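You operate a simulated robot arm through the tools that you are given. There is no shell and no other tool. Be economical: measure what you need, move in short steps, check, and stop when the job is done.

The job below is to be done with a simulated two-armed robot. You get a single attempt, and the scene is never put back.

Task
Open the drive side chuck with the shaft at its mark.
Fine: switch off before you turn the handwheel to the mark; brake, then unlatch and open the guard; leave the plain side chuck latched.

It is judged by the outcome, as a careful person would: the job done as asked, and still so three seconds after it is handed in. It fails if anything else is knocked over, pushed out of place, dropped, spilled or broken.

Robot
Two 6-joint arms with fingered hands on one trunk, hanging from a carriage that runs on a gantry, over the field with the corners [-1558, 545], [-1560, -735], [740, -737], [742, 543] (x, y) and turns from -5.969 to 6.039 rad about z. Base frame: it is fixed where the carriage stands at the start and does not move with it; the origin is on the floor, on the carriage's upright axis, x ahead of it, y to its left, z up. Lengths are in mm, angles in rad, forces in N, time in s.
The left shoulder is at the start at [40, 152, 1509], the right one opposite. With the tool pointing down near the work surface each hand reaches from about 100 to 660 mm from the robot's upright axis, wherever it stands, measured 20 degrees to its own side. Places, roughly: belt on the bed [3000, 1400, 1000]; drive box brake lever [700, -300, 800]; drive box handwheel [700, -100, 900]; drive box knob [500, -200, 900]; drive side chuck guard [600, 200, 900]; drive side chuck latch [500, 200, 900]; main shaft [600, 1300, 800]; plain side chuck guard [600, 2400, 900]; plain side chuck latch [500, 2400, 900]; plain side collar [600, 2000, 800]; plain side wing nut [600, 2100, 900]. Payload 4 kg a hand.
The TCP of each hand is the grasp point between the finger pads, 30 mm short of the fingertips. In the tool frame z runs along the fingers and y along their closing line. The gripper opens to 104 mm. The gripper's body begins 35 mm behind the TCP. The gripper is a hand of 5 fingers: y runs from the thumb to the fingers, the wrist lies at [-15, -104, -178] in the tool frame.
Orientation is told as [roll, pitch, yaw] about the base's x, y, z axes, in that order, counted from this pose: with the fingers straight down and the wrist toward the robot, the tool's x, y and z point along [0, 1, 0], [1, 0, 0] and [0, 0, -1] of the base frame.

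Tools
- The arms move only by the tool move_arm. It takes "left_moves", "right_moves" or both (then of equal length, played together; a hand with none holds still); each is a list of rows, each a list of 6 numbers: the shift along the tool's x, y, z in m, then the turn, a rotation vector about the tool's x, y, z in rad. In form: [[dx, dy, dz, ax, ay, az], ...]. A call has 1 to 20 rows; each row is the pose to reach, as a shift and turn from the pose commanded when the call began, along the tool's axes at that moment. Rows are played at 5 a second. More than 50 mm and 0.15 rad between two rows, and nothing of the call is played. A pose out of reach is approached as far as the arm can. The call stops where the force on the tool passes 60 N (or 10 N more than at its start, if that is more) or the arm is blocked; 0.2 s more then pass. In this call time passes only in rows, and 0.2 s behind the last. It gives the time, the measured TCP pose, the force on the tool (base axes), the opening and the grip force at its end, in the units of the frame above (readings bear some noise), with the torque about the TCP (base axes, N m) and any sound that the robot's microphone picked up.
- Cameras (640 x 400 px; columns grow to the right, rows downward): "scene" is now at [220.6, -17.9, 1776.3]; the picture's right is [-0.26, -0.97, 0.00], its down [-0.86, 0.23, -0.46] and it looks along [0.44, -0.12, -0.89] (base axes); focal length 273 px, centre (320, 200). "left" rides on the left gripper at [-60, -83, -120] in its tool frame; the picture's right is [-0.79, -0.29, 0.54], its down [0.56, -0.71, 0.44] and it looks along [0.26, 0.65, 0.72] (tool axes); focal length 234 px, centre (320, 200). "right" rides on the right gripper at [60, -83, -120] in its tool frame; the picture's right is [-0.79, 0.29, -0.54], its down [-0.56, -0.71, 0.44] and it looks along [-0.26, 0.65, 0.72] (tool axes); focal length 234 px, centre (320, 200). There is no depth. A picture from a camera that has moved, and an enlarged one, comes with that camera's place and axes in the base frame and with its lens.
- snapshot(camera): a new picture of that camera. The clock stands still meanwhile.
- raise_lower(by): slides the trunk up (or, below 0, down) by that many mm; the arms and the scene camera ride with it, the base frame stays. It gives what a move gives, with no picture.
- roll_base(legs): drives the robot by 1 to 6 legs, each [ahead, left, turn to the left] in mm, mm and rad, along the robot's own axes; the way and the turn of a leg run together, so that a leg with both is an arc; at most 1500 mm and 3.142 rad a leg. The arms and the cameras ride along, it lands a little off, and it stops where it bumps. It keeps to its track: a leg is cut to what the track allows. It gives what a move gives.
- move_fingers(index, middle, ring, little, thumb_bend, thumb_turn, hand): sets how far each is bent, from 0 (flat) to 1 (curled in); at 0.3 the hand is open as for a grip, at 0.7 the pads meet at the TCP. One left out holds its place. A second passes; each finger stops where it meets its share of the squeeze, and holds until it gets a number again. It is the only way to open and close the hand. It gives what a move gives, with no picture; readings hold the bend of each and the force on index, middle, ring, little, thumb and palm. thumb_turn goes from beside the hand (0) to across from the fingers (1), as for a grip.
- turn_head(pan, tilt): turns the head with the scene camera to pan (to the left, within 1.501 rad either way) and tilt (down, from -0.506 to 1.204), counted from straight ahead of the robot. It gives what a move gives.
- inspect(camera, box): a new picture of the part [left, top, right, bottom] of that camera's present view, enlarged. The clock stands still meanwhile.
- close_job(): hands the job in; it is judged then, once.

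Go step by step. Nothing tells you exact positions but the pictures and the camera data: compare them with the known pose of the tool, close in by small moves and look again before you grip or let go. The budget is 120 turns and 108 pictures, counting those below and the enlarged ones. Unless the task says otherwise, let go and move clear before handing in, and close with one line.

The tools are called after ">>>" as name(argument=value, ...) on one line, values as JSON. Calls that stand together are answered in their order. move_arm: Moves the arms, as the interface text tells. Its arguments: {"type":"object","properties":{"left_moves":{"type":"array"},"right_moves":{"type":"array"}},"required":[]} The other tools are called the same way: raise_lower (by) slides the trunk up or down; move_fingers (index, middle, ring, little, thumb_bend, thumb_turn, hand) moves the fingers one by one; roll_base (legs) drives the base; turn_head (pan, tilt) turns the head that bears the scene camera; snapshot (camera) takes a picture; inspect (camera, box) takes an enlarged picture of a part of a camera's view; close_job () hands the job in.

At the start:

```text
time: 0.0
left_position: [594.3, 181.2, 1000.1]
left_ee_rot: [0.0, -0.002, 0.0]
left_ft_force: [-0.4, 0.5, -0.2]
left_moment: [0.0, 0.01, -0.02]
left_grip_width: 103.4
left_grasp_force: 0.1
left_shape: jaw
left_bend: [0.3, 0.3, 0.3, 0.3, 0.3, 0.97]
left_finger forces: [0.0, 0.0, 0.0, 0.0, 0.0, 0.0]
right_position: [473.8, -212.9, 1301.3]
right_ee_rot: [-0.001, -0.001, 0.0]
right_ft_force: [0.7, 0.4, 0.1]
right_moment: [0.01, -0.02, 0.03]
right_grip_width: 103.7
right_grasp_force: 0.1
right_shape: jaw
right_bend: [0.3, 0.3, 0.3, 0.3, 0.3, 0.97]
right_finger forces: [0.0, 0.1, 0.0, 0.0, 0.0, 0.0]
trunk travel left (down, up): [-682.0, 118.0]
robot x, y, heading: [-1.6, -1.4, 0.005]
head pan, tilt: [-0.262, 1.096]
```

scene: 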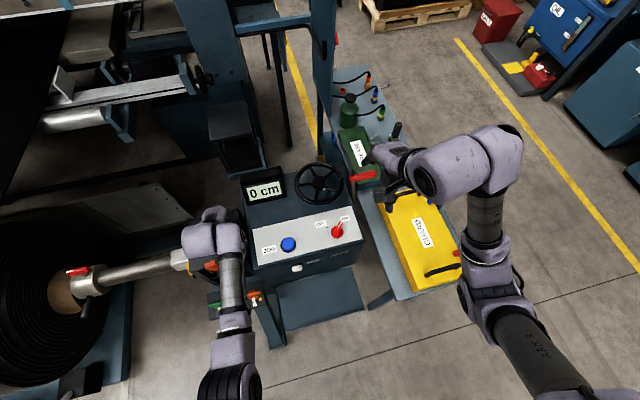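
right: 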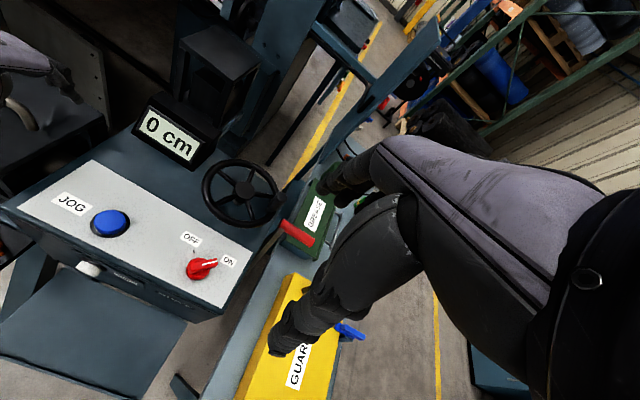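
left: 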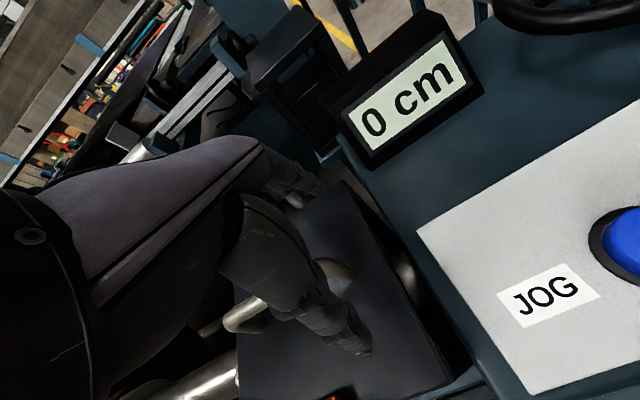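

I see the drive box with the red knob, handwheel and jog button, a green brake lever box to its right, a yellow guard for something else, and the drive chuck under the left hand. I'll enlarge the key areas first.

>>> inspect(camera="scene", box=[230, 150, 390, 280])

>>> inspect(camera="scene", box=[40, 190, 300, 350])

>>> inspect(camera="scene", box=[320, 60, 480, 300])

```text
3.08 times, centred on (310, 215) of scene
camera zoom: at [220.6, -17.9, 1776.3], right [-0.26, -0.97, 0.0], down [-0.86, 0.23, -0.46], along [0.44, -0.12, -0.89], focal length 839 px, centre (351, 154)
```

zoom: 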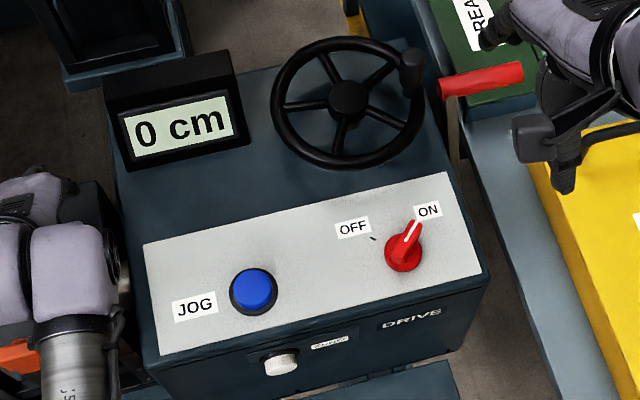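

```text
2.46 times, centred on (170, 270) of scene
camera zoom: at [220.6, -17.9, 1776.3], right [-0.26, -0.97, 0.0], down [-0.86, 0.23, -0.46], along [0.44, -0.12, -0.89], focal length 672 px, centre (689, 28)
```

zoom: 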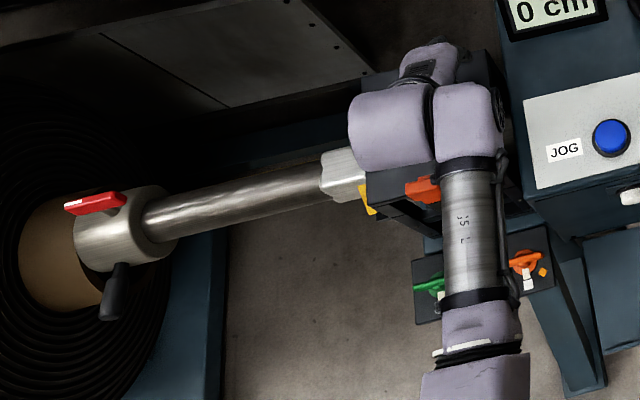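

```text
1.67 times, centred on (400, 180) of scene
camera zoom: at [220.6, -17.9, 1776.3], right [-0.26, -0.97, 0.0], down [-0.86, 0.23, -0.46], along [0.44, -0.12, -0.89], focal length 455 px, centre (187, 233)
```

zoom: 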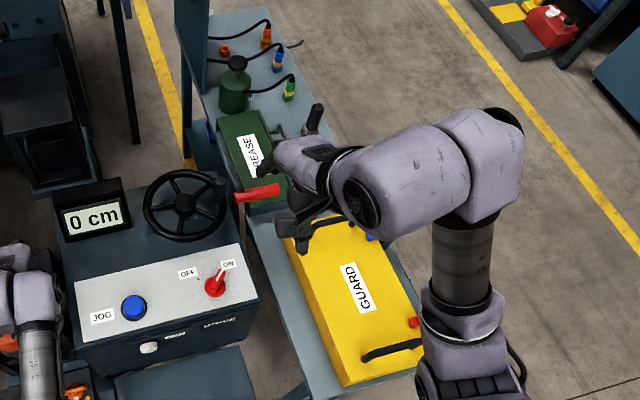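

The left arm hides the drive chuck. I'll lift the left hand straight up, then look.

>>> move_arm(left_moves=[[0, 0, -0.05, 0, 0, 0], [0, 0, -0.1, 0, 0, 0], [0, 0, -0.15, 0, 0, 0], [0, 0, -0.2, 0, 0, 0], [0, 0, -0.25, 0, 0, 0], [0, -0.04, -0.28, 0, 0, 0], [0.03, -0.08, -0.3, 0, 0, 0], [0.06, -0.12, -0.3, 0, 0, 0], [0.1, -0.15, -0.3, 0, 0, 0], [0.14, -0.18, -0.3, 0, 0, 0], [0.18, -0.2, -0.3, 0, 0, 0]])

```text
refused: row 7 steps farther than a row can; nothing moved
```

>>> move_arm(left_moves=[[0, 0, -0.05, 0, 0, 0], [0, 0, -0.1, 0, 0, 0], [0, 0, -0.15, 0, 0, 0], [0, 0, -0.2, 0, 0, 0], [0, 0, -0.25, 0, 0, 0], [0, -0.03, -0.28, 0, 0, 0], [0.02, -0.06, -0.3, 0, 0, 0], [0.05, -0.09, -0.3, 0, 0, 0], [0.08, -0.12, -0.3, 0, 0, 0], [0.11, -0.15, -0.3, 0, 0, 0], [0.14, -0.18, -0.3, 0, 0, 0]])

>>> snapshot(camera="scene")

>>> snapshot(camera="left")

```text
time: 2.4
left_position: [417.8, 321.5, 1298.2]
left_ee_rot: [0.0, 0.001, -0.001]
left_ft_force: [0.1, -0.5, 0.0]
left_moment: [0.0, -0.01, 0.03]
left_grip_width: 103.7
left_grasp_force: 0.0
left_shape: jaw
left_bend: [0.3, 0.3, 0.3, 0.3, 0.3, 0.97]
left_finger forces: [0.0, 0.0, 0.1, 0.0, 0.1, 0.1]
left hand out of reach, approached as far as the arm can: row 9, 10, 11
right_position: [473.8, -212.1, 1301.5]
right_ee_rot: [0.001, 0.001, 0.0]
right_ft_force: [-0.2, 0.1, 0.5]
right_moment: [-0.04, -0.02, 0.02]
right_grip_width: 103.7
right_grasp_force: 0.1
right_shape: jaw
right_bend: [0.3, 0.3, 0.3, 0.3, 0.3, 0.97]
right_finger forces: [0.2, 0.0, 0.1, 0.0, 0.0, 0.1]
trunk travel left (down, up): [-682.0, 118.0]
robot x, y, heading: [1.1, -0.3, 0.0]
head pan, tilt: [-0.262, 1.096]
```

```text
101 pictures are left
camera scene: at [220.6, -17.7, 1776.3], right [-0.26, -0.97, 0.0], down [-0.86, 0.23, -0.46], along [0.44, -0.12, -0.89], focal length 273 px, centre (320, 200)
```

scene: 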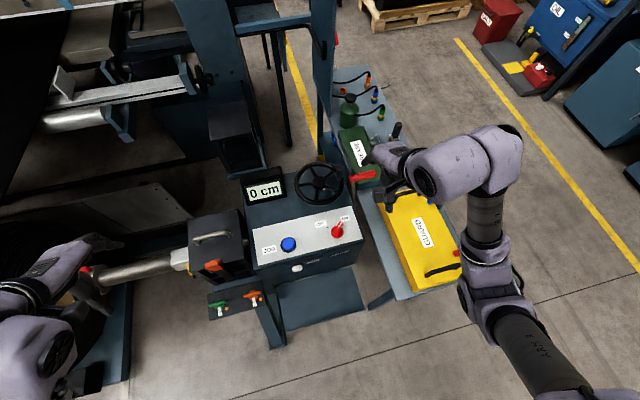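

```text
100 pictures are left
camera left: at [334.3, 260.4, 1419.5], right [-0.29, -0.79, -0.54], down [-0.71, 0.56, -0.44], along [0.65, 0.26, -0.72], focal length 234 px, centre (320, 200)
```

left: 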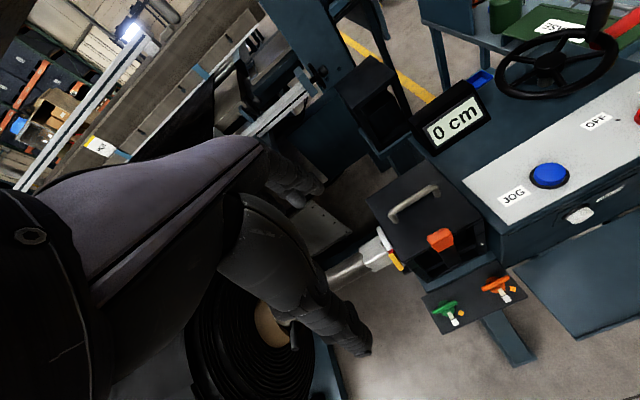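

>>> inspect(camera="left", box=[320, 140, 540, 370])

>>> inspect(camera="scene", box=[150, 190, 310, 330])

```text
1.74 times, centred on (430, 255) of left
camera zoom: at [334.3, 260.4, 1419.5], right [-0.29, -0.79, -0.54], down [-0.71, 0.56, -0.44], along [0.65, 0.26, -0.72], focal length 407 px, centre (129, 104)
```

zoom: 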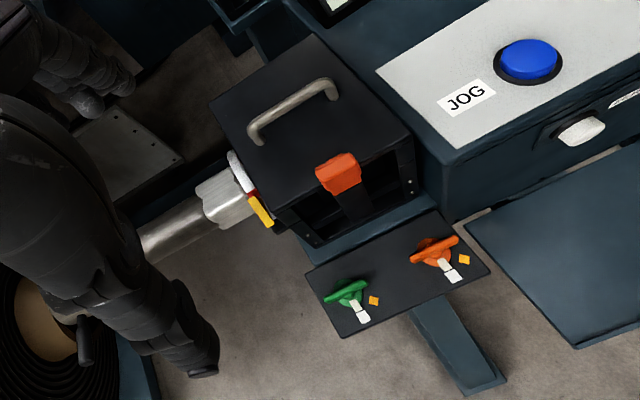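

```text
2.86 times, centred on (230, 260) of scene
camera zoom: at [220.6, -17.7, 1776.3], right [-0.26, -0.97, 0.0], down [-0.86, 0.23, -0.46], along [0.44, -0.12, -0.89], focal length 779 px, centre (577, 29)
```

zoom: 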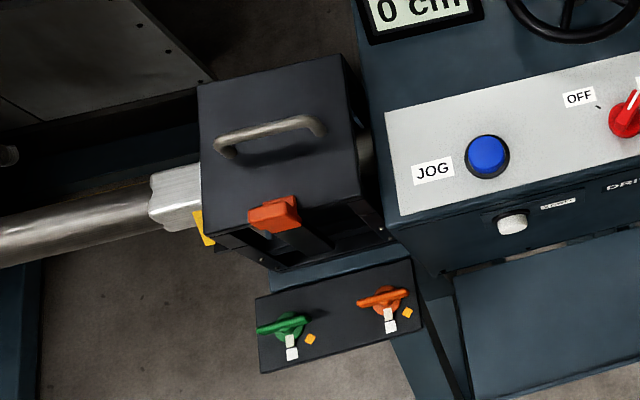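

>>> inspect(camera="scene", box=[180, 235, 230, 270])

>>> inspect(camera="left", box=[360, 210, 440, 290])

>>> inspect(camera="right", box=[160, 210, 280, 300])

>>> inspect(camera="right", box=[180, 120, 360, 260])

```text
11.43 times, centred on (205, 252) of scene
camera zoom: at [220.6, -17.7, 1776.3], right [-0.26, -0.97, 0.0], down [-0.86, 0.23, -0.46], along [0.44, -0.12, -0.89], focal length 3118 px, centre (1634, -400)
```

zoom: 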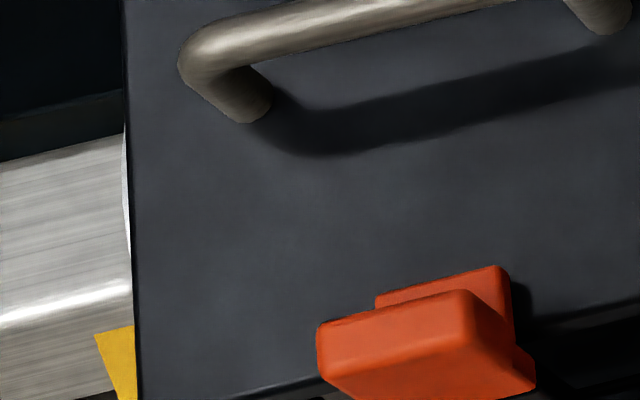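

```text
5.00 times, centred on (400, 250) of left
camera zoom: at [334.3, 260.4, 1419.5], right [-0.29, -0.79, -0.54], down [-0.71, 0.56, -0.44], along [0.65, 0.26, -0.72], focal length 1171 px, centre (-80, -50)
```

zoom: 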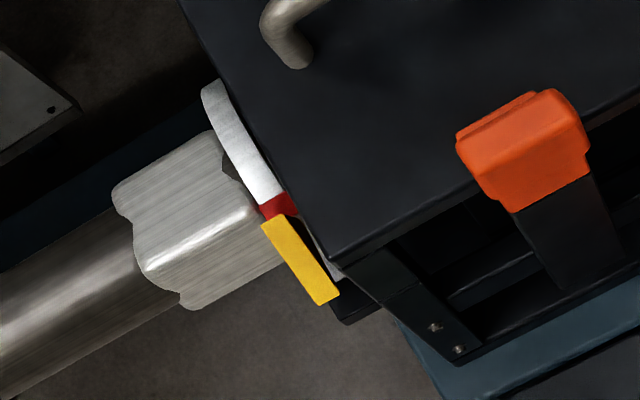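

```text
4.44 times, centred on (220, 255) of right
camera zoom: at [389.2, -152.0, 1420.9], right [0.29, -0.79, 0.54], down [-0.71, -0.56, -0.44], along [0.65, -0.26, -0.72], focal length 1041 px, centre (764, -44)
```

zoom: 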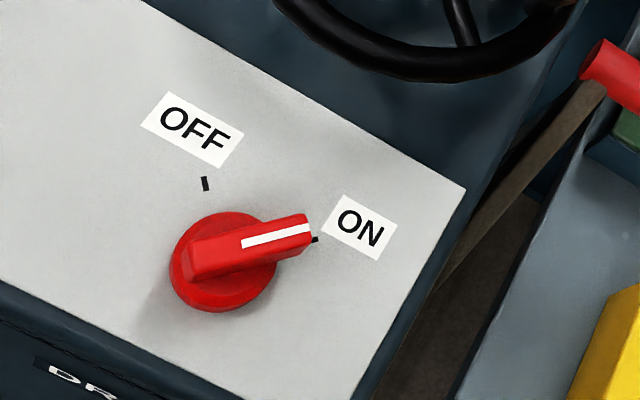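

```text
2.86 times, centred on (270, 190) of right
camera zoom: at [389.2, -152.0, 1420.9], right [0.29, -0.79, 0.54], down [-0.71, -0.56, -0.44], along [0.65, -0.26, -0.72], focal length 669 px, centre (463, 229)
```

zoom: 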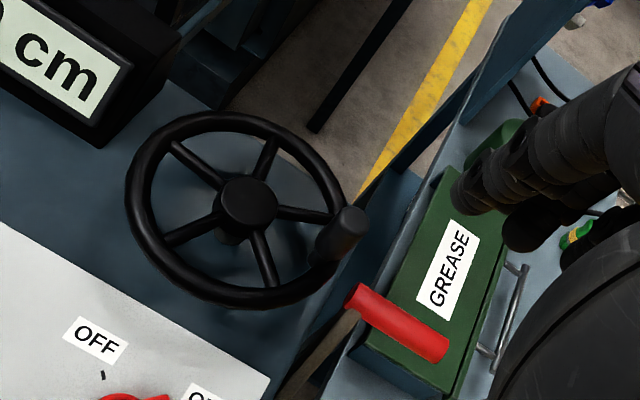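

The shaft carries a white disc with a red mark beside a fixed yellow pointer at about (535, 329, 925). I'll bring the left camera closer, looking from the front-left side.

>>> move_arm(left_moves=[[0.008, 0.014, 0.019, 0, 0, 0.15], [0.017, 0.028, 0.038, 0, 0, 0.3], [0.025, 0.041, 0.056, 0, 0, 0.45], [0.034, 0.055, 0.075, 0, 0, 0.6], [0.042, 0.069, 0.094, 0, 0, 0.75], [0.05, 0.083, 0.113, 0, 0, 0.9], [0.06, 0.096, 0.131, 0, 0, 1.05], [0.068, 0.11, 0.15, 0, 0, 1.2]])

>>> snapshot(camera="left")

```text
time: 4.2
left_position: [530.2, 389.3, 1148.7]
left_ee_rot: [0.002, -0.001, -1.203]
left_ft_force: [-0.1, -0.3, -0.4]
left_moment: [-0.01, 0.01, 0.0]
left_grip_width: 103.5
left_grasp_force: 0.0
left_shape: jaw
left_bend: [0.3, 0.3, 0.3, 0.3, 0.3, 0.97]
left_finger forces: [0.1, 0.0, 0.0, 0.0, 0.0, 0.0]
right_position: [474.3, -211.8, 1299.8]
right_ee_rot: [-0.001, 0.0, -0.001]
right_ft_force: [0.2, -0.2, 0.3]
right_moment: [0.01, 0.0, -0.01]
right_grip_width: 103.6
right_grasp_force: 0.1
right_shape: jaw
right_bend: [0.3, 0.3, 0.3, 0.3, 0.3, 0.97]
right_finger forces: [0.0, 0.0, 0.1, 0.0, 0.0, 0.1]
trunk travel left (down, up): [-682.0, 118.0]
robot x, y, heading: [-0.0, -2.0, -0.001]
head pan, tilt: [-0.262, 1.096]
```

```text
93 pictures are left
camera left: at [442.3, 444.2, 1268.3], right [-0.84, -0.02, -0.54], down [0.27, 0.86, -0.44], along [0.47, -0.51, -0.72], focal length 234 px, centre (320, 200)
```

left: 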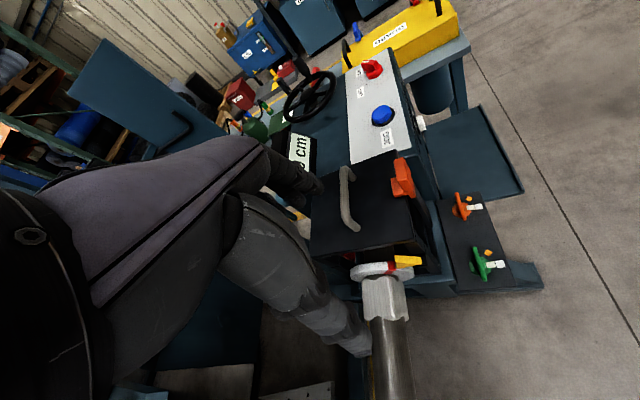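

>>> inspect(camera="left", box=[340, 240, 440, 310])

>>> inspect(camera="left", box=[300, 140, 520, 300])

```text
5.71 times, centred on (390, 275) of left
camera zoom: at [442.3, 444.2, 1268.3], right [-0.84, -0.02, -0.54], down [0.27, 0.86, -0.44], along [0.47, -0.51, -0.72], focal length 1338 px, centre (-80, -229)
```

zoom: 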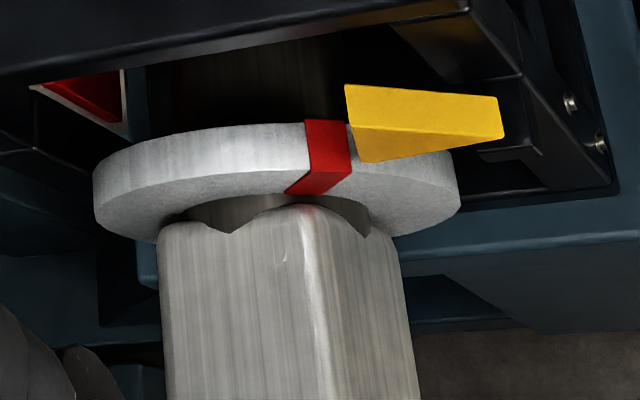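

```text
2.50 times, centred on (410, 220) of left
camera zoom: at [442.3, 444.2, 1268.3], right [-0.84, -0.02, -0.54], down [0.27, 0.86, -0.44], along [0.47, -0.51, -0.72], focal length 585 px, centre (95, 150)
```

zoom: 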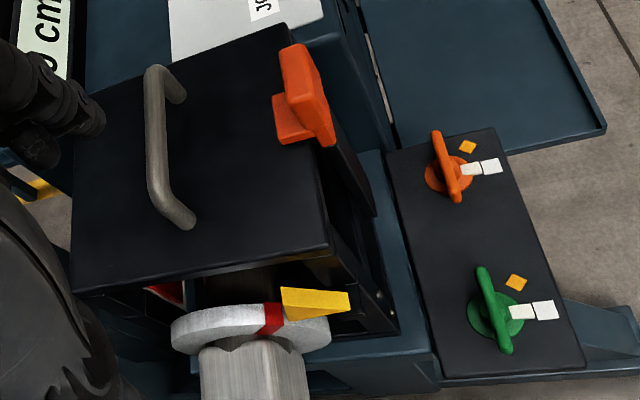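

>>> inspect(camera="left", box=[375, 248, 435, 286])

```text
10.53 times, centred on (405, 267) of left
camera zoom: at [442.3, 444.2, 1268.3], right [-0.84, -0.02, -0.54], down [0.27, 0.86, -0.44], along [0.47, -0.51, -0.72], focal length 2465 px, centre (-575, -505)
```

zoom: 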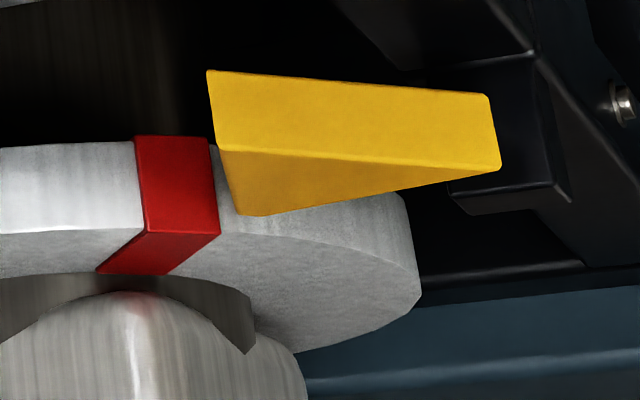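

The red mark sits about 10° short of the yellow pointer's tip (the pointer is at about 45° on the front-upper side of the disc). The order is: knob off, handwheel, brake, latch, guard. I'll bring the right hand above the knob, at about (520, -159, 912), with its closing line across the knob's bar.

>>> move_arm(right_moves=[[0.009, 0.008, 0.04, 0, 0, -0.145], [0.018, 0.016, 0.08, 0, 0, -0.29], [0.027, 0.024, 0.12, 0, 0, -0.435], [0.036, 0.031, 0.16, 0, 0, -0.58], [0.045, 0.039, 0.2, 0, 0, -0.725], [0.053, 0.046, 0.24, 0, 0, -0.87]])

>>> snapshot(camera="right")

>>> snapshot(camera="scene")

```text
time: 5.8
left_position: [527.4, 387.8, 1146.7]
left_ee_rot: [0.001, -0.001, -1.202]
left_ft_force: [-0.6, -0.2, -0.5]
left_moment: [0.04, -0.01, 0.04]
left_grip_width: 103.9
left_grasp_force: 0.2
left_shape: jaw
left_bend: [0.3, 0.3, 0.3, 0.3, 0.3, 0.97]
left_finger forces: [0.1, 0.1, 0.0, 0.0, 0.0, 0.0]
right_position: [406.3, -307.3, 1152.7]
right_ee_rot: [0.077, -0.091, 0.548]
right_ft_force: [-0.9, -0.4, 1.1]
right_moment: [0.01, -0.03, 0.02]
right_grip_width: 104.0
right_grasp_force: 0.0
right_shape: jaw
right_bend: [0.3, 0.3, 0.3, 0.3, 0.3, 0.97]
right_finger forces: [0.0, 0.0, 0.1, 0.0, 0.1, 0.0]
right hand out of reach, approached as far as the arm can: row 1, 2, 3, 4, 5, 6
trunk travel left (down, up): [-682.0, 118.0]
robot x, y, heading: [0.2, -1.5, -0.004]
head pan, tilt: [-0.262, 1.096]
stopped in row 6 (right hand): the arm was blocked; the commanded pose is now the measured one
```

```text
89 pictures are left
camera right: at [298.2, -314.2, 1268.8], right [0.64, -0.58, 0.5], down [-0.29, -0.79, -0.54], along [0.71, 0.2, -0.67], focal length 234 px, centre (320, 200)
```

right: 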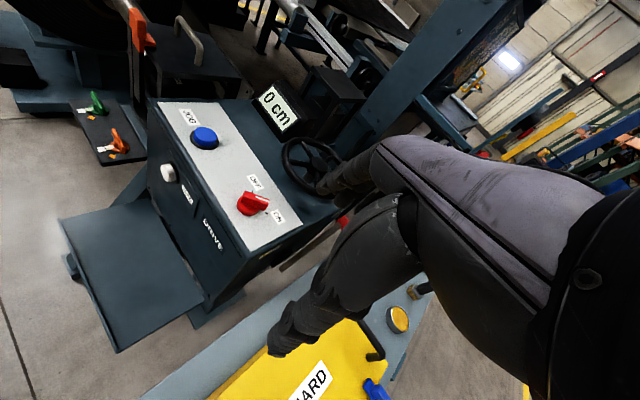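

```text
88 pictures are left
camera scene: at [220.4, -17.9, 1776.1], right [-0.26, -0.97, 0.0], down [-0.86, 0.23, -0.46], along [0.44, -0.12, -0.89], focal length 273 px, centre (320, 200)
```

scene: 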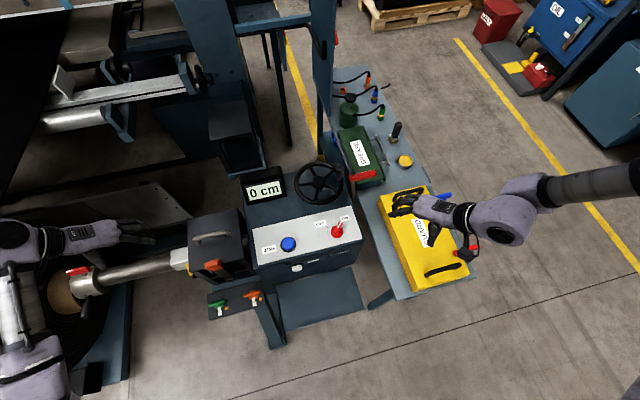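

The arm folds badly on that path. I'll bring the hand back to zero yaw while moving it over the knob, then yaw lower down.

>>> move_arm(right_moves=[[0.008, 0.027, 0, 0.014, -0.02, 0.11], [0.017, 0.054, 0, 0.028, -0.04, 0.22], [0.025, 0.082, 0, 0.042, -0.061, 0.33], [0.034, 0.109, 0, 0.056, -0.081, 0.44], [0.042, 0.136, 0, 0.07, -0.102, 0.548]])

```text
time: 7.0
left_position: [530.2, 387.0, 1148.1]
left_ee_rot: [0.002, -0.001, -1.201]
left_ft_force: [0.8, -0.1, 0.1]
left_moment: [0.03, -0.01, 0.01]
left_grip_width: 104.0
left_grasp_force: 0.0
left_shape: jaw
left_bend: [0.3, 0.3, 0.3, 0.3, 0.3, 0.97]
left_finger forces: [0.0, 0.0, 0.0, 0.0, 0.0, 0.0]
right_position: [545.8, -330.7, 1144.6]
right_ee_rot: [0.058, 0.018, 0.024]
right_ft_force: [0.2, 0.3, 0.2]
right_moment: [0.01, 0.04, -0.01]
right_grip_width: 104.1
right_grasp_force: 0.1
right_shape: jaw
right_bend: [0.3, 0.3, 0.3, 0.3, 0.3, 0.97]
right_finger forces: [0.0, 0.0, 0.0, 0.1, 0.0, 0.0]
right hand out of reach, approached as far as the arm can: row 1, 2, 3, 4, 5
trunk travel left (down, up): [-682.0, 118.0]
robot x, y, heading: [-0.3, -1.0, 0.0]
head pan, tilt: [-0.262, 1.096]
```

>>> move_arm(right_moves=[[0, 0, -0.03, 0, 0, 0], [0, 0, -0.06, 0, 0, 0], [0, 0, -0.1, 0, 0, 0], [0, 0, -0.1, 0, 0, 0]])

>>> snapshot(camera="scene")

```text
time: 8.0
left_position: [529.1, 387.3, 1148.4]
left_ee_rot: [0.002, -0.003, -1.2]
left_ft_force: [0.5, -0.5, 0.2]
left_moment: [-0.01, -0.03, 0.0]
left_grip_width: 103.9
left_grasp_force: 0.0
left_shape: jaw
left_bend: [0.3, 0.3, 0.3, 0.3, 0.3, 0.97]
left_finger forces: [0.0, 0.0, 0.0, 0.1, 0.0, 0.0]
right_position: [547.7, -334.3, 1246.1]
right_ee_rot: [0.055, 0.019, 0.024]
right_ft_force: [-0.1, 0.2, -0.1]
right_moment: [-0.03, -0.05, -0.01]
right_grip_width: 103.9
right_grasp_force: 0.0
right_shape: jaw
right_bend: [0.3, 0.3, 0.3, 0.3, 0.3, 0.97]
right_finger forces: [0.0, 0.0, 0.1, 0.0, 0.0, 0.0]
right hand out of reach, approached as far as the arm can: row 1, 2
trunk travel left (down, up): [-682.0, 118.0]
robot x, y, heading: [1.0, 1.9, 0.003]
head pan, tilt: [-0.262, 1.096]
```

```text
87 pictures are left
camera scene: at [220.8, -18.2, 1776.3], right [-0.26, -0.97, 0.0], down [-0.86, 0.23, -0.46], along [0.44, -0.12, -0.89], focal length 273 px, centre (320, 200)
```

scene: 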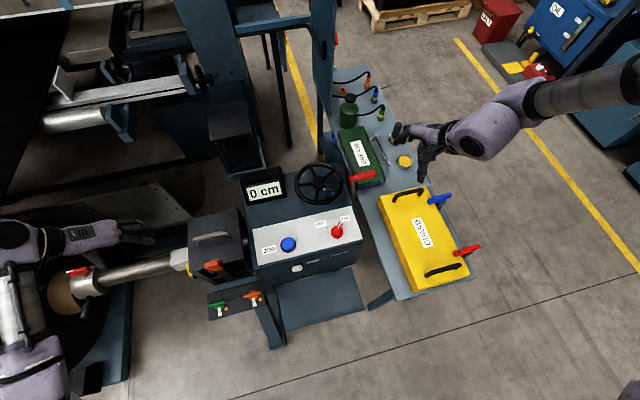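

The hand was displaced to y=-334, and that pose counts as commanded now. I'll step it toward y=-160 at this height.

>>> move_arm(right_moves=[[0.04, 0, 0, 0, 0, 0], [0.08, -0.01, 0, 0, 0, 0], [0.12, -0.02, 0, 0, 0, 0], [0.15, -0.03, 0, 0, 0, 0]])

```text
time: 9.0
left_position: [529.7, 387.6, 1147.4]
left_ee_rot: [0.003, -0.001, -1.201]
left_ft_force: [0.6, 0.4, -0.1]
left_moment: [0.0, 0.0, 0.02]
left_grip_width: 103.7
left_grasp_force: 0.0
left_shape: jaw
left_bend: [0.3, 0.3, 0.3, 0.3, 0.3, 0.97]
left_finger forces: [0.0, 0.0, 0.0, 0.0, 0.1, 0.0]
right_position: [550.4, -313.9, 1261.7]
right_ee_rot: [0.068, 0.023, 0.038]
right_ft_force: [-1.4, 0.3, -0.6]
right_moment: [0.01, 0.0, 0.0]
right_grip_width: 103.9
right_grasp_force: 0.0
right_shape: jaw
right_bend: [0.3, 0.3, 0.3, 0.3, 0.3, 0.97]
right_finger forces: [0.0, 0.1, 0.0, 0.0, 0.0, 0.0]
right hand out of reach, approached as far as the arm can: row 1, 2, 3, 4
trunk travel left (down, up): [-682.0, 118.0]
robot x, y, heading: [-0.2, 1.2, -0.001]
head pan, tilt: [-0.262, 1.096]
```

>>> move_arm(right_moves=[[0, -0.02, -0.01, 0, 0, 0.14], [0, -0.04, -0.02, 0, 0, 0.28], [0, -0.06, -0.03, 0, 0, 0.42], [0.03, -0.08, -0.04, 0, 0, 0.42], [0.06, -0.1, -0.04, 0, 0, 0.42], [0.09, -0.1, -0.04, 0, 0, 0.42]])

>>> snapshot(camera="scene")

```text
time: 10.4
left_position: [529.7, 387.9, 1147.9]
left_ee_rot: [0.003, -0.003, -1.2]
left_ft_force: [-0.5, -0.1, 0.6]
left_moment: [-0.01, 0.0, 0.0]
left_grip_width: 103.8
left_grasp_force: 0.0
left_shape: jaw
left_bend: [0.3, 0.3, 0.3, 0.3, 0.3, 0.97]
left_finger forces: [0.0, 0.0, 0.0, 0.1, 0.1, 0.0]
right_position: [428.2, -332.1, 1339.8]
right_ee_rot: [0.045, 0.042, -0.392]
right_ft_force: [-0.2, -0.3, 0.3]
right_moment: [0.0, 0.01, 0.0]
right_grip_width: 104.0
right_grasp_force: 0.0
right_shape: jaw
right_bend: [0.3, 0.3, 0.3, 0.3, 0.3, 0.97]
right_finger forces: [0.1, 0.0, 0.0, 0.0, 0.0, 0.0]
right hand out of reach, approached as far as the arm can: row 1, 2, 3, 4, 5, 6
trunk travel left (down, up): [-682.0, 118.0]
robot x, y, heading: [-1.8, 1.2, 0.004]
head pan, tilt: [-0.262, 1.096]
```

```text
86 pictures are left
camera scene: at [220.8, -18.2, 1776.3], right [-0.26, -0.97, 0.0], down [-0.86, 0.23, -0.46], along [0.44, -0.12, -0.89], focal length 273 px, centre (320, 200)
```

scene: 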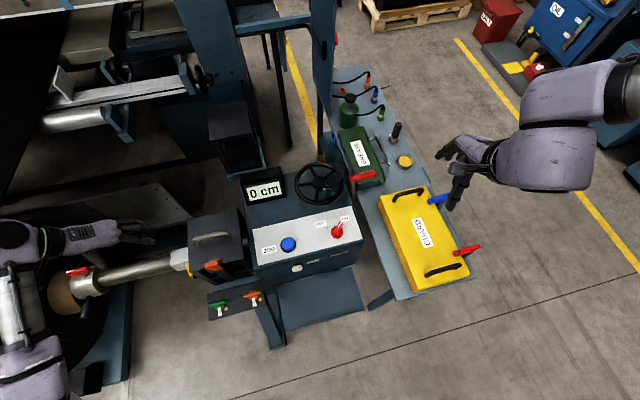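

>>> move_arm(right_moves=[[0, 0.03, 0.02, 0, 0, -0.13], [0, 0.06, 0.05, 0, 0, -0.26], [0, 0.09, 0.08, 0, 0, -0.39], [0.01, 0.13, 0.1, 0, 0, -0.39], [0.02, 0.17, 0.12, 0, 0, -0.39], [0.04, 0.2, 0.15, 0, 0, -0.39]])

```text
time: 11.8
left_position: [529.6, 388.1, 1148.3]
left_ee_rot: [0.002, -0.002, -1.201]
left_ft_force: [-0.7, 0.1, 0.5]
left_moment: [0.02, 0.02, -0.01]
left_grip_width: 103.7
left_grasp_force: 0.0
left_shape: jaw
left_bend: [0.3, 0.3, 0.3, 0.3, 0.3, 0.97]
left_finger forces: [0.0, 0.1, 0.0, 0.0, 0.0, 0.0]
right_position: [571.7, -353.5, 1201.8]
right_ee_rot: [0.041, 0.011, -0.017]
right_ft_force: [0.0, -0.6, 1.2]
right_moment: [0.04, 0.01, -0.01]
right_grip_width: 103.9
right_grasp_force: 0.0
right_shape: jaw
right_bend: [0.3, 0.3, 0.3, 0.3, 0.3, 0.97]
right_finger forces: [0.0, 0.0, 0.0, 0.1, 0.1, 0.0]
right hand out of reach, approached as far as the arm can: row 5, 6
trunk travel left (down, up): [-682.0, 118.0]
robot x, y, heading: [-1.3, 1.0, 0.002]
head pan, tilt: [-0.262, 1.096]
```

>>> turn_head(pan=-0.7, tilt=0.8)

>>> snapshot(camera="scene")

```text
time: 12.7
left_position: [528.1, 387.3, 1147.6]
left_ee_rot: [0.001, -0.001, -1.201]
left_ft_force: [-0.5, -0.7, 0.7]
left_moment: [0.01, 0.03, -0.02]
left_grip_width: 103.8
left_grasp_force: 0.0
left_shape: jaw
left_bend: [0.3, 0.3, 0.3, 0.3, 0.3, 0.97]
left_finger forces: [0.1, 0.1, 0.1, 0.0, 0.0, 0.0]
right_position: [572.4, -353.3, 1201.0]
right_ee_rot: [0.041, 0.011, -0.015]
right_ft_force: [0.2, 0.4, -0.4]
right_moment: [-0.01, 0.0, -0.02]
right_grip_width: 103.9
right_grasp_force: 0.2
right_shape: jaw
right_bend: [0.3, 0.3, 0.3, 0.3, 0.3, 0.97]
right_finger forces: [0.0, 0.0, 0.0, 0.0, 0.0, 0.0]
trunk travel left (down, up): [-682.0, 118.0]
robot x, y, heading: [0.1, -2.7, 0.0]
head pan, tilt: [-0.7, 0.799]
```

```text
85 pictures are left
camera scene: at [221.3, -53.7, 1797.8], right [-0.64, -0.77, 0.0], down [-0.55, 0.46, -0.7], along [0.53, -0.45, -0.72], focal length 273 px, centre (320, 200)
```

scene: 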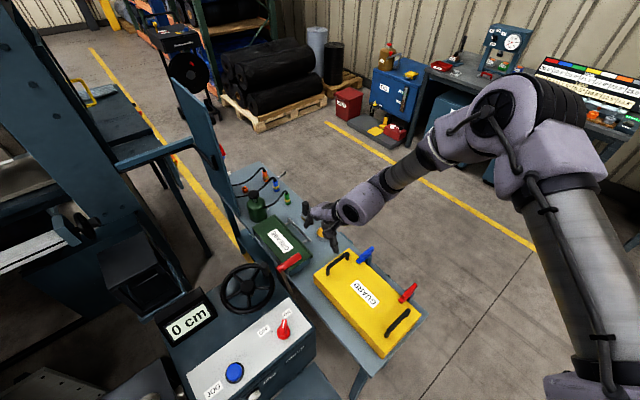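

>>> move_arm(right_moves=[[0.02, 0, 0.03, 0, 0, 0], [0.04, 0, 0.05, 0, 0, 0], [0.08, 0, 0.05, 0, 0, 0]])

```text
time: 13.5
left_position: [529.8, 388.2, 1148.9]
left_ee_rot: [0.002, -0.001, -1.2]
left_ft_force: [0.3, 0.0, 0.7]
left_moment: [0.01, 0.0, -0.04]
left_grip_width: 103.8
left_grasp_force: 0.1
left_shape: jaw
left_bend: [0.3, 0.3, 0.3, 0.3, 0.3, 0.97]
left_finger forces: [0.0, 0.0, 0.0, 0.1, 0.0, 0.0]
right_position: [562.1, -332.3, 1173.4]
right_ee_rot: [0.059, 0.02, -0.003]
right_ft_force: [-0.3, 0.1, 0.2]
right_moment: [0.0, 0.01, 0.02]
right_grip_width: 103.7
right_grasp_force: 0.2
right_shape: jaw
right_bend: [0.3, 0.3, 0.3, 0.3, 0.3, 0.97]
right_finger forces: [0.0, 0.0, 0.0, 0.0, 0.1, 0.1]
right hand out of reach, approached as far as the arm can: row 1, 2, 3
trunk travel left (down, up): [-682.0, 118.0]
robot x, y, heading: [3.5, 2.2, 0.001]
head pan, tilt: [-0.7, 0.799]
```

>>> move_arm(right_moves=[[0.02, 0, 0, 0, 0.1, 0], [0.04, 0, 0, 0, 0.2, 0], [0.06, 0, 0, 0, 0.3, 0], [0.09, -0.01, 0, 0, 0.4, 0], [0.12, -0.02, 0, 0, 0.5, 0]])

>>> snapshot(camera="scene")

```text
time: 14.7
left_position: [528.1, 388.3, 1148.9]
left_ee_rot: [0.003, -0.001, -1.2]
left_ft_force: [0.4, 1.2, -0.5]
left_moment: [-0.02, 0.0, -0.03]
left_grip_width: 103.9
left_grasp_force: 0.2
left_shape: jaw
left_bend: [0.3, 0.3, 0.3, 0.3, 0.3, 0.97]
left_finger forces: [0.0, 0.1, 0.1, 0.0, 0.1, 0.0]
right_position: [498.2, -251.0, 1196.2]
right_ee_rot: [0.558, 0.018, -0.004]
right_ft_force: [-0.1, 0.8, 0.6]
right_moment: [-0.03, 0.02, -0.03]
right_grip_width: 103.8
right_grasp_force: 0.0
right_shape: jaw
right_bend: [0.3, 0.3, 0.3, 0.3, 0.3, 0.97]
right_finger forces: [0.0, 0.0, 0.1, 0.1, 0.0, 0.0]
right hand out of reach, approached as far as the arm can: row 1, 2, 3, 4, 5
trunk travel left (down, up): [-682.0, 118.0]
robot x, y, heading: [-3.4, -0.3, 0.001]
head pan, tilt: [-0.7, 0.799]
```

```text
84 pictures are left
camera scene: at [221.3, -53.8, 1797.9], right [-0.64, -0.76, 0.0], down [-0.55, 0.46, -0.7], along [0.53, -0.45, -0.72], focal length 273 px, centre (320, 200)
```

scene: 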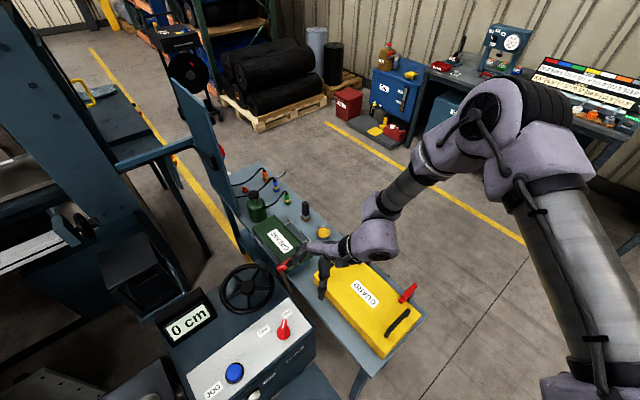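

>>> move_arm(right_moves=[[0.018, -0.005, -0.014, 0, -0.11, 0], [0.035, -0.01, -0.028, 0, -0.22, 0], [0.053, -0.015, -0.041, 0, -0.33, 0], [0.07, -0.02, -0.055, 0, -0.44, 0], [0.088, -0.024, -0.069, 0, -0.558, 0], [0.088, -0.024, -0.069, 0, -0.558, 0]])

>>> snapshot(camera="scene")

```text
time: 16.1
left_position: [528.8, 387.3, 1149.1]
left_ee_rot: [0.001, -0.002, -1.201]
left_ft_force: [-0.2, 0.1, 0.5]
left_moment: [-0.02, -0.01, 0.0]
left_grip_width: 104.0
left_grasp_force: 0.0
left_shape: jaw
left_bend: [0.3, 0.3, 0.3, 0.3, 0.3, 0.97]
left_finger forces: [0.0, 0.1, 0.0, 0.1, 0.1, 0.0]
right_position: [464.6, -308.6, 1338.1]
right_ee_rot: [0.0, 0.023, -0.004]
right_ft_force: [0.3, 0.4, -1.0]
right_moment: [0.03, -0.01, 0.02]
right_grip_width: 104.0
right_grasp_force: 0.0
right_shape: jaw
right_bend: [0.3, 0.3, 0.3, 0.3, 0.3, 0.97]
right_finger forces: [0.1, 0.0, 0.0, 0.0, 0.1, 0.1]
right hand out of reach, approached as far as the arm can: row 2, 3, 4, 5, 6
trunk travel left (down, up): [-682.0, 118.0]
robot x, y, heading: [1.6, -2.7, -0.005]
head pan, tilt: [-0.7, 0.799]
```

```text
83 pictures are left
camera scene: at [221.4, -53.7, 1797.8], right [-0.64, -0.76, 0.0], down [-0.55, 0.46, -0.7], along [0.53, -0.45, -0.72], focal length 273 px, centre (320, 200)
```

scene: 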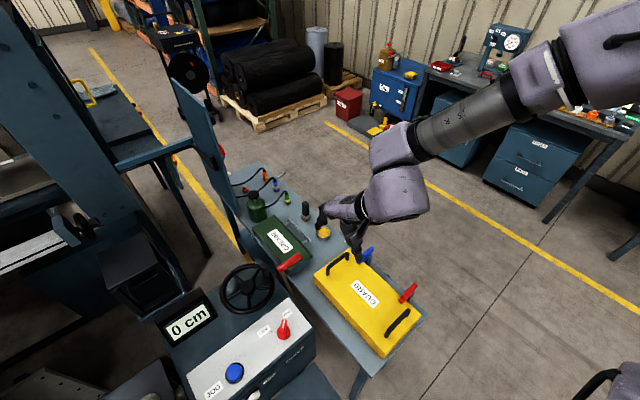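

The right arm's joints are near a limit around here, while the left arm moves freely. I'll drive the carriage to the right and work with the left hand. First I'll raise the left hand and restore the head view.

>>> move_arm(left_moves=[[0, 0, -0.04, 0, 0, 0.12], [0, 0, -0.08, 0, 0, 0.24], [0, 0, -0.1, 0, 0, 0.37]])

>>> roll_base(legs=[[0, -300, 0]])

>>> turn_head(pan=0.3, tilt=1.0)

>>> snapshot(camera="scene")

>>> snapshot(camera="left")

```text
time: 16.9
left_position: [507.9, 387.4, 1230.7]
left_ee_rot: [0.02, -0.009, -1.559]
left_ft_force: [-0.1, 0.6, -0.8]
left_moment: [0.0, 0.02, -0.02]
left_grip_width: 103.6
left_grasp_force: 0.2
left_shape: jaw
left_bend: [0.3, 0.3, 0.3, 0.3, 0.3, 0.97]
left_finger forces: [0.0, 0.0, 0.0, 0.0, 0.0, 0.0]
left hand out of reach, approached as far as the arm can: row 3
right_position: [463.5, -309.4, 1337.2]
right_ee_rot: [0.001, 0.021, -0.003]
right_ft_force: [-0.2, -0.2, 0.9]
right_moment: [-0.01, 0.01, -0.03]
right_grip_width: 103.9
right_grasp_force: 0.1
right_shape: jaw
right_bend: [0.3, 0.3, 0.3, 0.3, 0.3, 0.97]
right_finger forces: [0.1, 0.0, 0.1, 0.1, 0.0, 0.0]
trunk travel left (down, up): [-682.0, 118.0]
robot x, y, heading: [1.3, 1.1, 0.002]
head pan, tilt: [-0.7, 0.799]
```

```text
time: 18.9
left_position: [510.7, 86.4, 1231.5]
left_ee_rot: [0.023, -0.01, -1.561]
left_ft_force: [-0.2, 0.9, 0.1]
left_moment: [0.01, -0.01, 0.02]
left_grip_width: 103.6
left_grasp_force: 0.1
left_shape: jaw
left_bend: [0.3, 0.3, 0.3, 0.3, 0.3, 0.97]
left_finger forces: [0.0, 0.0, 0.0, 0.0, 0.0, 0.0]
right_position: [462.7, -610.8, 1338.5]
right_ee_rot: [0.0, 0.023, -0.005]
right_ft_force: [0.0, 0.1, 0.2]
right_moment: [-0.03, -0.02, 0.04]
right_grip_width: 104.0
right_grasp_force: 0.1
right_shape: jaw
right_bend: [0.3, 0.3, 0.3, 0.3, 0.3, 0.97]
right_finger forces: [0.0, 0.1, 0.0, 0.0, 0.0, 0.0]
trunk travel left (down, up): [-682.0, 118.0]
robot x, y, heading: [-1.1, -297.3, -0.0]
head pan, tilt: [-0.7, 0.799]
```

```text
time: 20.2
left_position: [510.2, 86.7, 1231.0]
left_ee_rot: [0.02, -0.01, -1.56]
left_ft_force: [-0.7, 0.0, -0.8]
left_moment: [0.03, 0.0, -0.02]
left_grip_width: 103.8
left_grasp_force: 0.0
left_shape: jaw
left_bend: [0.3, 0.3, 0.3, 0.3, 0.3, 0.97]
left_finger forces: [0.0, 0.0, 0.0, 0.0, 0.1, 0.0]
right_position: [462.6, -609.9, 1337.8]
right_ee_rot: [0.0, 0.023, -0.004]
right_ft_force: [0.2, 0.2, 0.0]
right_moment: [0.0, 0.0, -0.02]
right_grip_width: 103.6
right_grasp_force: 0.1
right_shape: jaw
right_bend: [0.3, 0.3, 0.3, 0.3, 0.3, 0.97]
right_finger forces: [0.0, 0.0, 0.1, 0.0, 0.1, 0.1]
trunk travel left (down, up): [-682.0, 118.0]
robot x, y, heading: [2.6, -296.9, -0.003]
head pan, tilt: [0.3, 1.0]
```

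```text
82 pictures are left
camera scene: at [225.7, -281.2, 1782.7], right [0.29, -0.96, 0.0], down [-0.8, -0.25, -0.54], along [0.52, 0.16, -0.84], focal length 273 px, centre (320, 200)
```

scene: 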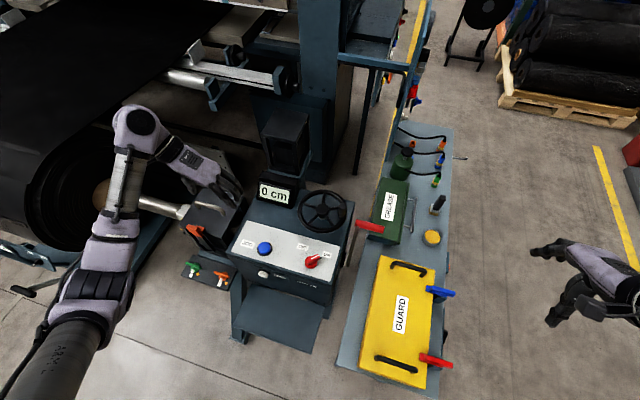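

```text
81 pictures are left
camera left: at [446.7, 170.5, 1348.6], right [-0.78, 0.27, -0.56], down [0.56, 0.71, -0.43], along [0.28, -0.65, -0.71], focal length 234 px, centre (320, 200)
```

left: 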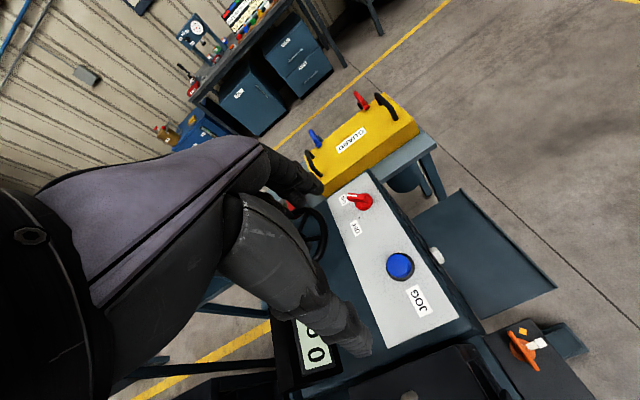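

>>> move_arm(left_moves=[[0, 0.04, 0.02, 0, 0, 0], [0.002, 0.08, 0.04, 0, 0, 0], [0.004, 0.12, 0.06, 0, 0, 0], [0.006, 0.16, 0.085, 0, 0, 0], [0.008, 0.2, 0.11, 0, 0, 0], [0.01, 0.23, 0.145, 0, 0, 0], [0.01, 0.246, 0.18, 0, 0, 0]])

>>> snapshot(camera="left")

>>> inspect(camera="scene", box=[180, 160, 400, 300])

```text
time: 21.8
left_position: [526.7, -161.1, 1054.0]
left_ee_rot: [0.022, -0.011, -1.559]
left_ft_force: [0.0, -0.3, -0.6]
left_moment: [-0.02, 0.0, -0.02]
left_grip_width: 103.8
left_grasp_force: 0.1
left_shape: jaw
left_bend: [0.3, 0.3, 0.3, 0.3, 0.3, 0.97]
left_finger forces: [0.0, 0.1, 0.0, 0.1, 0.0, 0.0]
right_position: [462.8, -609.3, 1337.4]
right_ee_rot: [-0.002, 0.021, -0.007]
right_ft_force: [0.5, 0.3, 0.3]
right_moment: [-0.02, 0.01, -0.02]
right_grip_width: 103.8
right_grasp_force: 0.1
right_shape: jaw
right_bend: [0.3, 0.3, 0.3, 0.3, 0.3, 0.97]
right_finger forces: [0.1, 0.1, 0.0, 0.0, 0.0, 0.1]
trunk travel left (down, up): [-682.0, 118.0]
robot x, y, heading: [-0.7, -299.2, -0.006]
head pan, tilt: [0.3, 1.0]
```

```text
80 pictures are left
camera left: at [462.8, -78.0, 1171.4], right [-0.78, 0.27, -0.56], down [0.56, 0.71, -0.43], along [0.28, -0.65, -0.71], focal length 234 px, centre (320, 200)
```

left: 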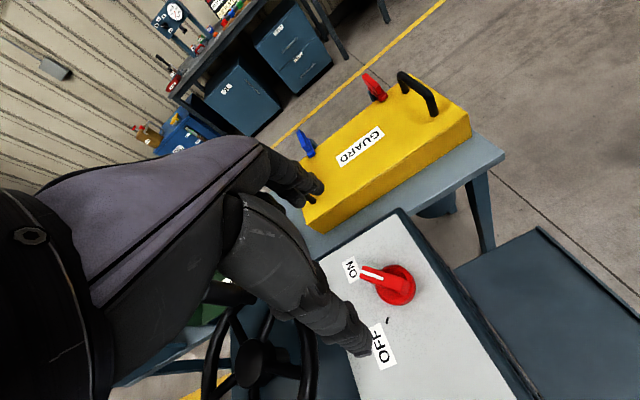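

```text
2.86 times, centred on (290, 230) of scene
camera zoom: at [225.6, -281.1, 1782.8], right [0.29, -0.96, 0.0], down [-0.8, -0.25, -0.54], along [0.52, 0.16, -0.84], focal length 779 px, centre (406, 114)
```

zoom: 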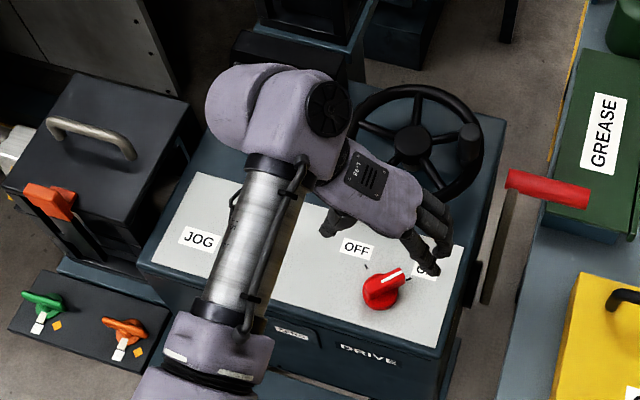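

The knob is at about (520, -158), with the panel surface at about z=899. I'll lower the open left hand around it.

>>> move_arm(left_moves=[[-0.002, -0.001, 0.04, 0, 0, 0], [-0.004, -0.003, 0.08, 0, 0, 0], [-0.005, -0.003, 0.1, 0, 0, 0], [-0.005, -0.003, 0.112, 0, 0, 0]])

>>> snapshot(camera="left")

>>> inspect(camera="scene", box=[240, 190, 360, 290])

```text
time: 22.8
left_position: [525.3, -159.0, 941.6]
left_ee_rot: [0.023, -0.01, -1.561]
left_ft_force: [0.5, 0.2, -0.1]
left_moment: [-0.01, 0.03, 0.0]
left_grip_width: 103.8
left_grasp_force: 0.1
left_shape: jaw
left_bend: [0.3, 0.3, 0.3, 0.3, 0.3, 0.97]
left_finger forces: [0.1, 0.0, 0.0, 0.0, 0.0, 0.0]
right_position: [463.2, -609.6, 1336.7]
right_ee_rot: [0.002, 0.022, -0.005]
right_ft_force: [0.1, 1.0, 0.1]
right_moment: [0.0, -0.01, 0.02]
right_grip_width: 103.8
right_grasp_force: 0.0
right_shape: jaw
right_bend: [0.3, 0.3, 0.3, 0.3, 0.3, 0.97]
right_finger forces: [0.0, 0.0, 0.1, 0.0, 0.0, 0.0]
trunk travel left (down, up): [-682.0, 118.0]
robot x, y, heading: [0.9, -304.1, -0.004]
head pan, tilt: [0.3, 1.0]
```

```text
78 pictures are left
camera left: at [461.1, -75.2, 1059.2], right [-0.78, 0.27, -0.56], down [0.56, 0.71, -0.43], along [0.28, -0.65, -0.71], focal length 234 px, centre (320, 200)
```

left: 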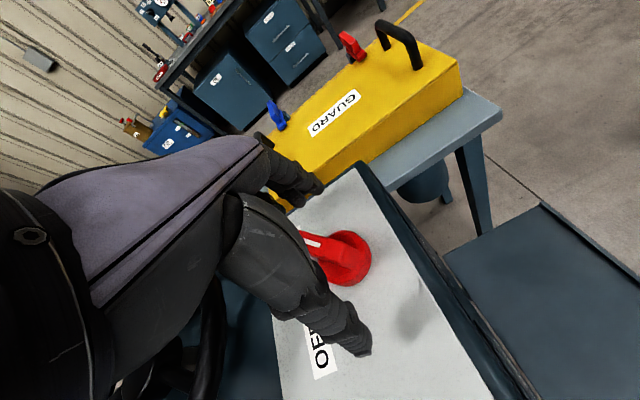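

```text
4.00 times, centred on (300, 240) of scene
camera zoom: at [225.7, -281.1, 1782.7], right [0.29, -0.96, 0.0], down [-0.8, -0.25, -0.54], along [0.52, 0.16, -0.84], focal length 1091 px, centre (400, 40)
```

zoom: 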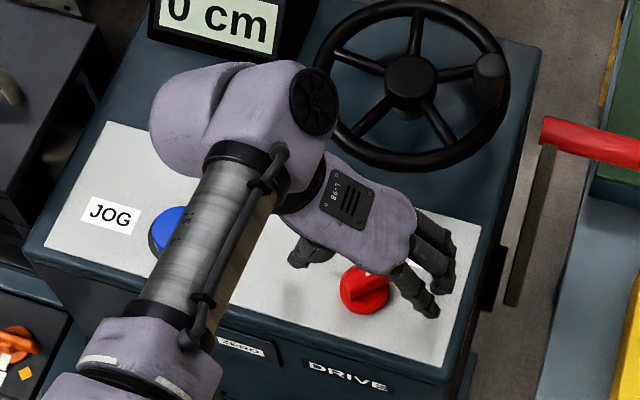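

>>> move_fingers(hand="left", index=0.62, middle=0.62, ring=0.62, little=0.62, thumb_bend=0.62)

>>> snapshot(camera="left")

>>> inspect(camera="scene", box=[240, 190, 360, 290])

```text
time: 23.8
left_position: [525.3, -159.4, 942.0]
left_ee_rot: [0.024, -0.011, -1.56]
left_ft_force: [2.4, -1.9, -2.3]
left_moment: [0.0, 0.02, 0.0]
left_grip_width: 23.7
left_grasp_force: 2.6
left_shape: fingers
left_bend: [0.62, 0.59, 0.61, 0.62, 0.6, 0.97]
left_finger forces: [0.0, 1.9, 2.2, 0.0, 0.9, 0.0]
right_position: [464.1, -610.1, 1337.5]
right_ee_rot: [0.0, 0.023, -0.004]
right_ft_force: [0.0, -0.6, 0.5]
right_moment: [-0.02, 0.03, -0.04]
right_grip_width: 103.5
right_grasp_force: 0.0
right_shape: jaw
right_bend: [0.3, 0.3, 0.3, 0.3, 0.3, 0.97]
right_finger forces: [0.0, 0.1, 0.0, 0.0, 0.0, 0.0]
trunk travel left (down, up): [-682.0, 118.0]
robot x, y, heading: [-0.2, -298.5, -0.002]
head pan, tilt: [0.3, 1.0]
```

```text
76 pictures are left
camera left: at [461.3, -75.6, 1059.4], right [-0.78, 0.27, -0.56], down [0.56, 0.71, -0.43], along [0.28, -0.65, -0.7], focal length 234 px, centre (320, 200)
```

left: 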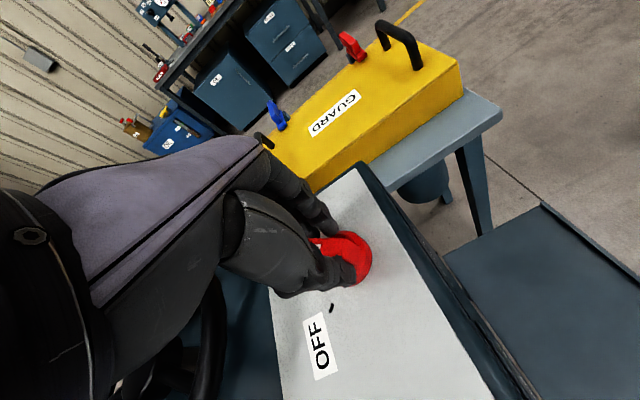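

```text
4.00 times, centred on (300, 240) of scene
camera zoom: at [225.8, -281.2, 1782.8], right [0.29, -0.96, 0.0], down [-0.8, -0.25, -0.54], along [0.52, 0.16, -0.84], focal length 1091 px, centre (400, 40)
```

zoom: 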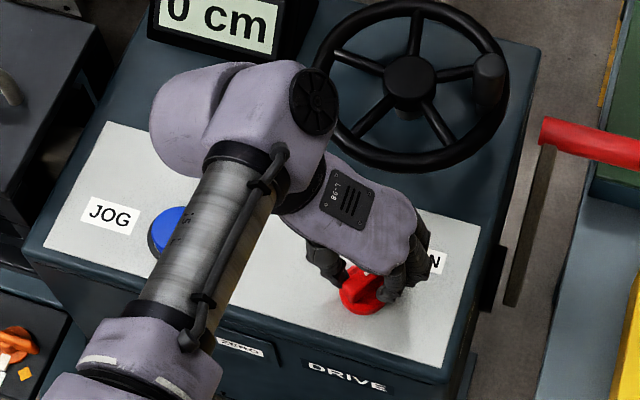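

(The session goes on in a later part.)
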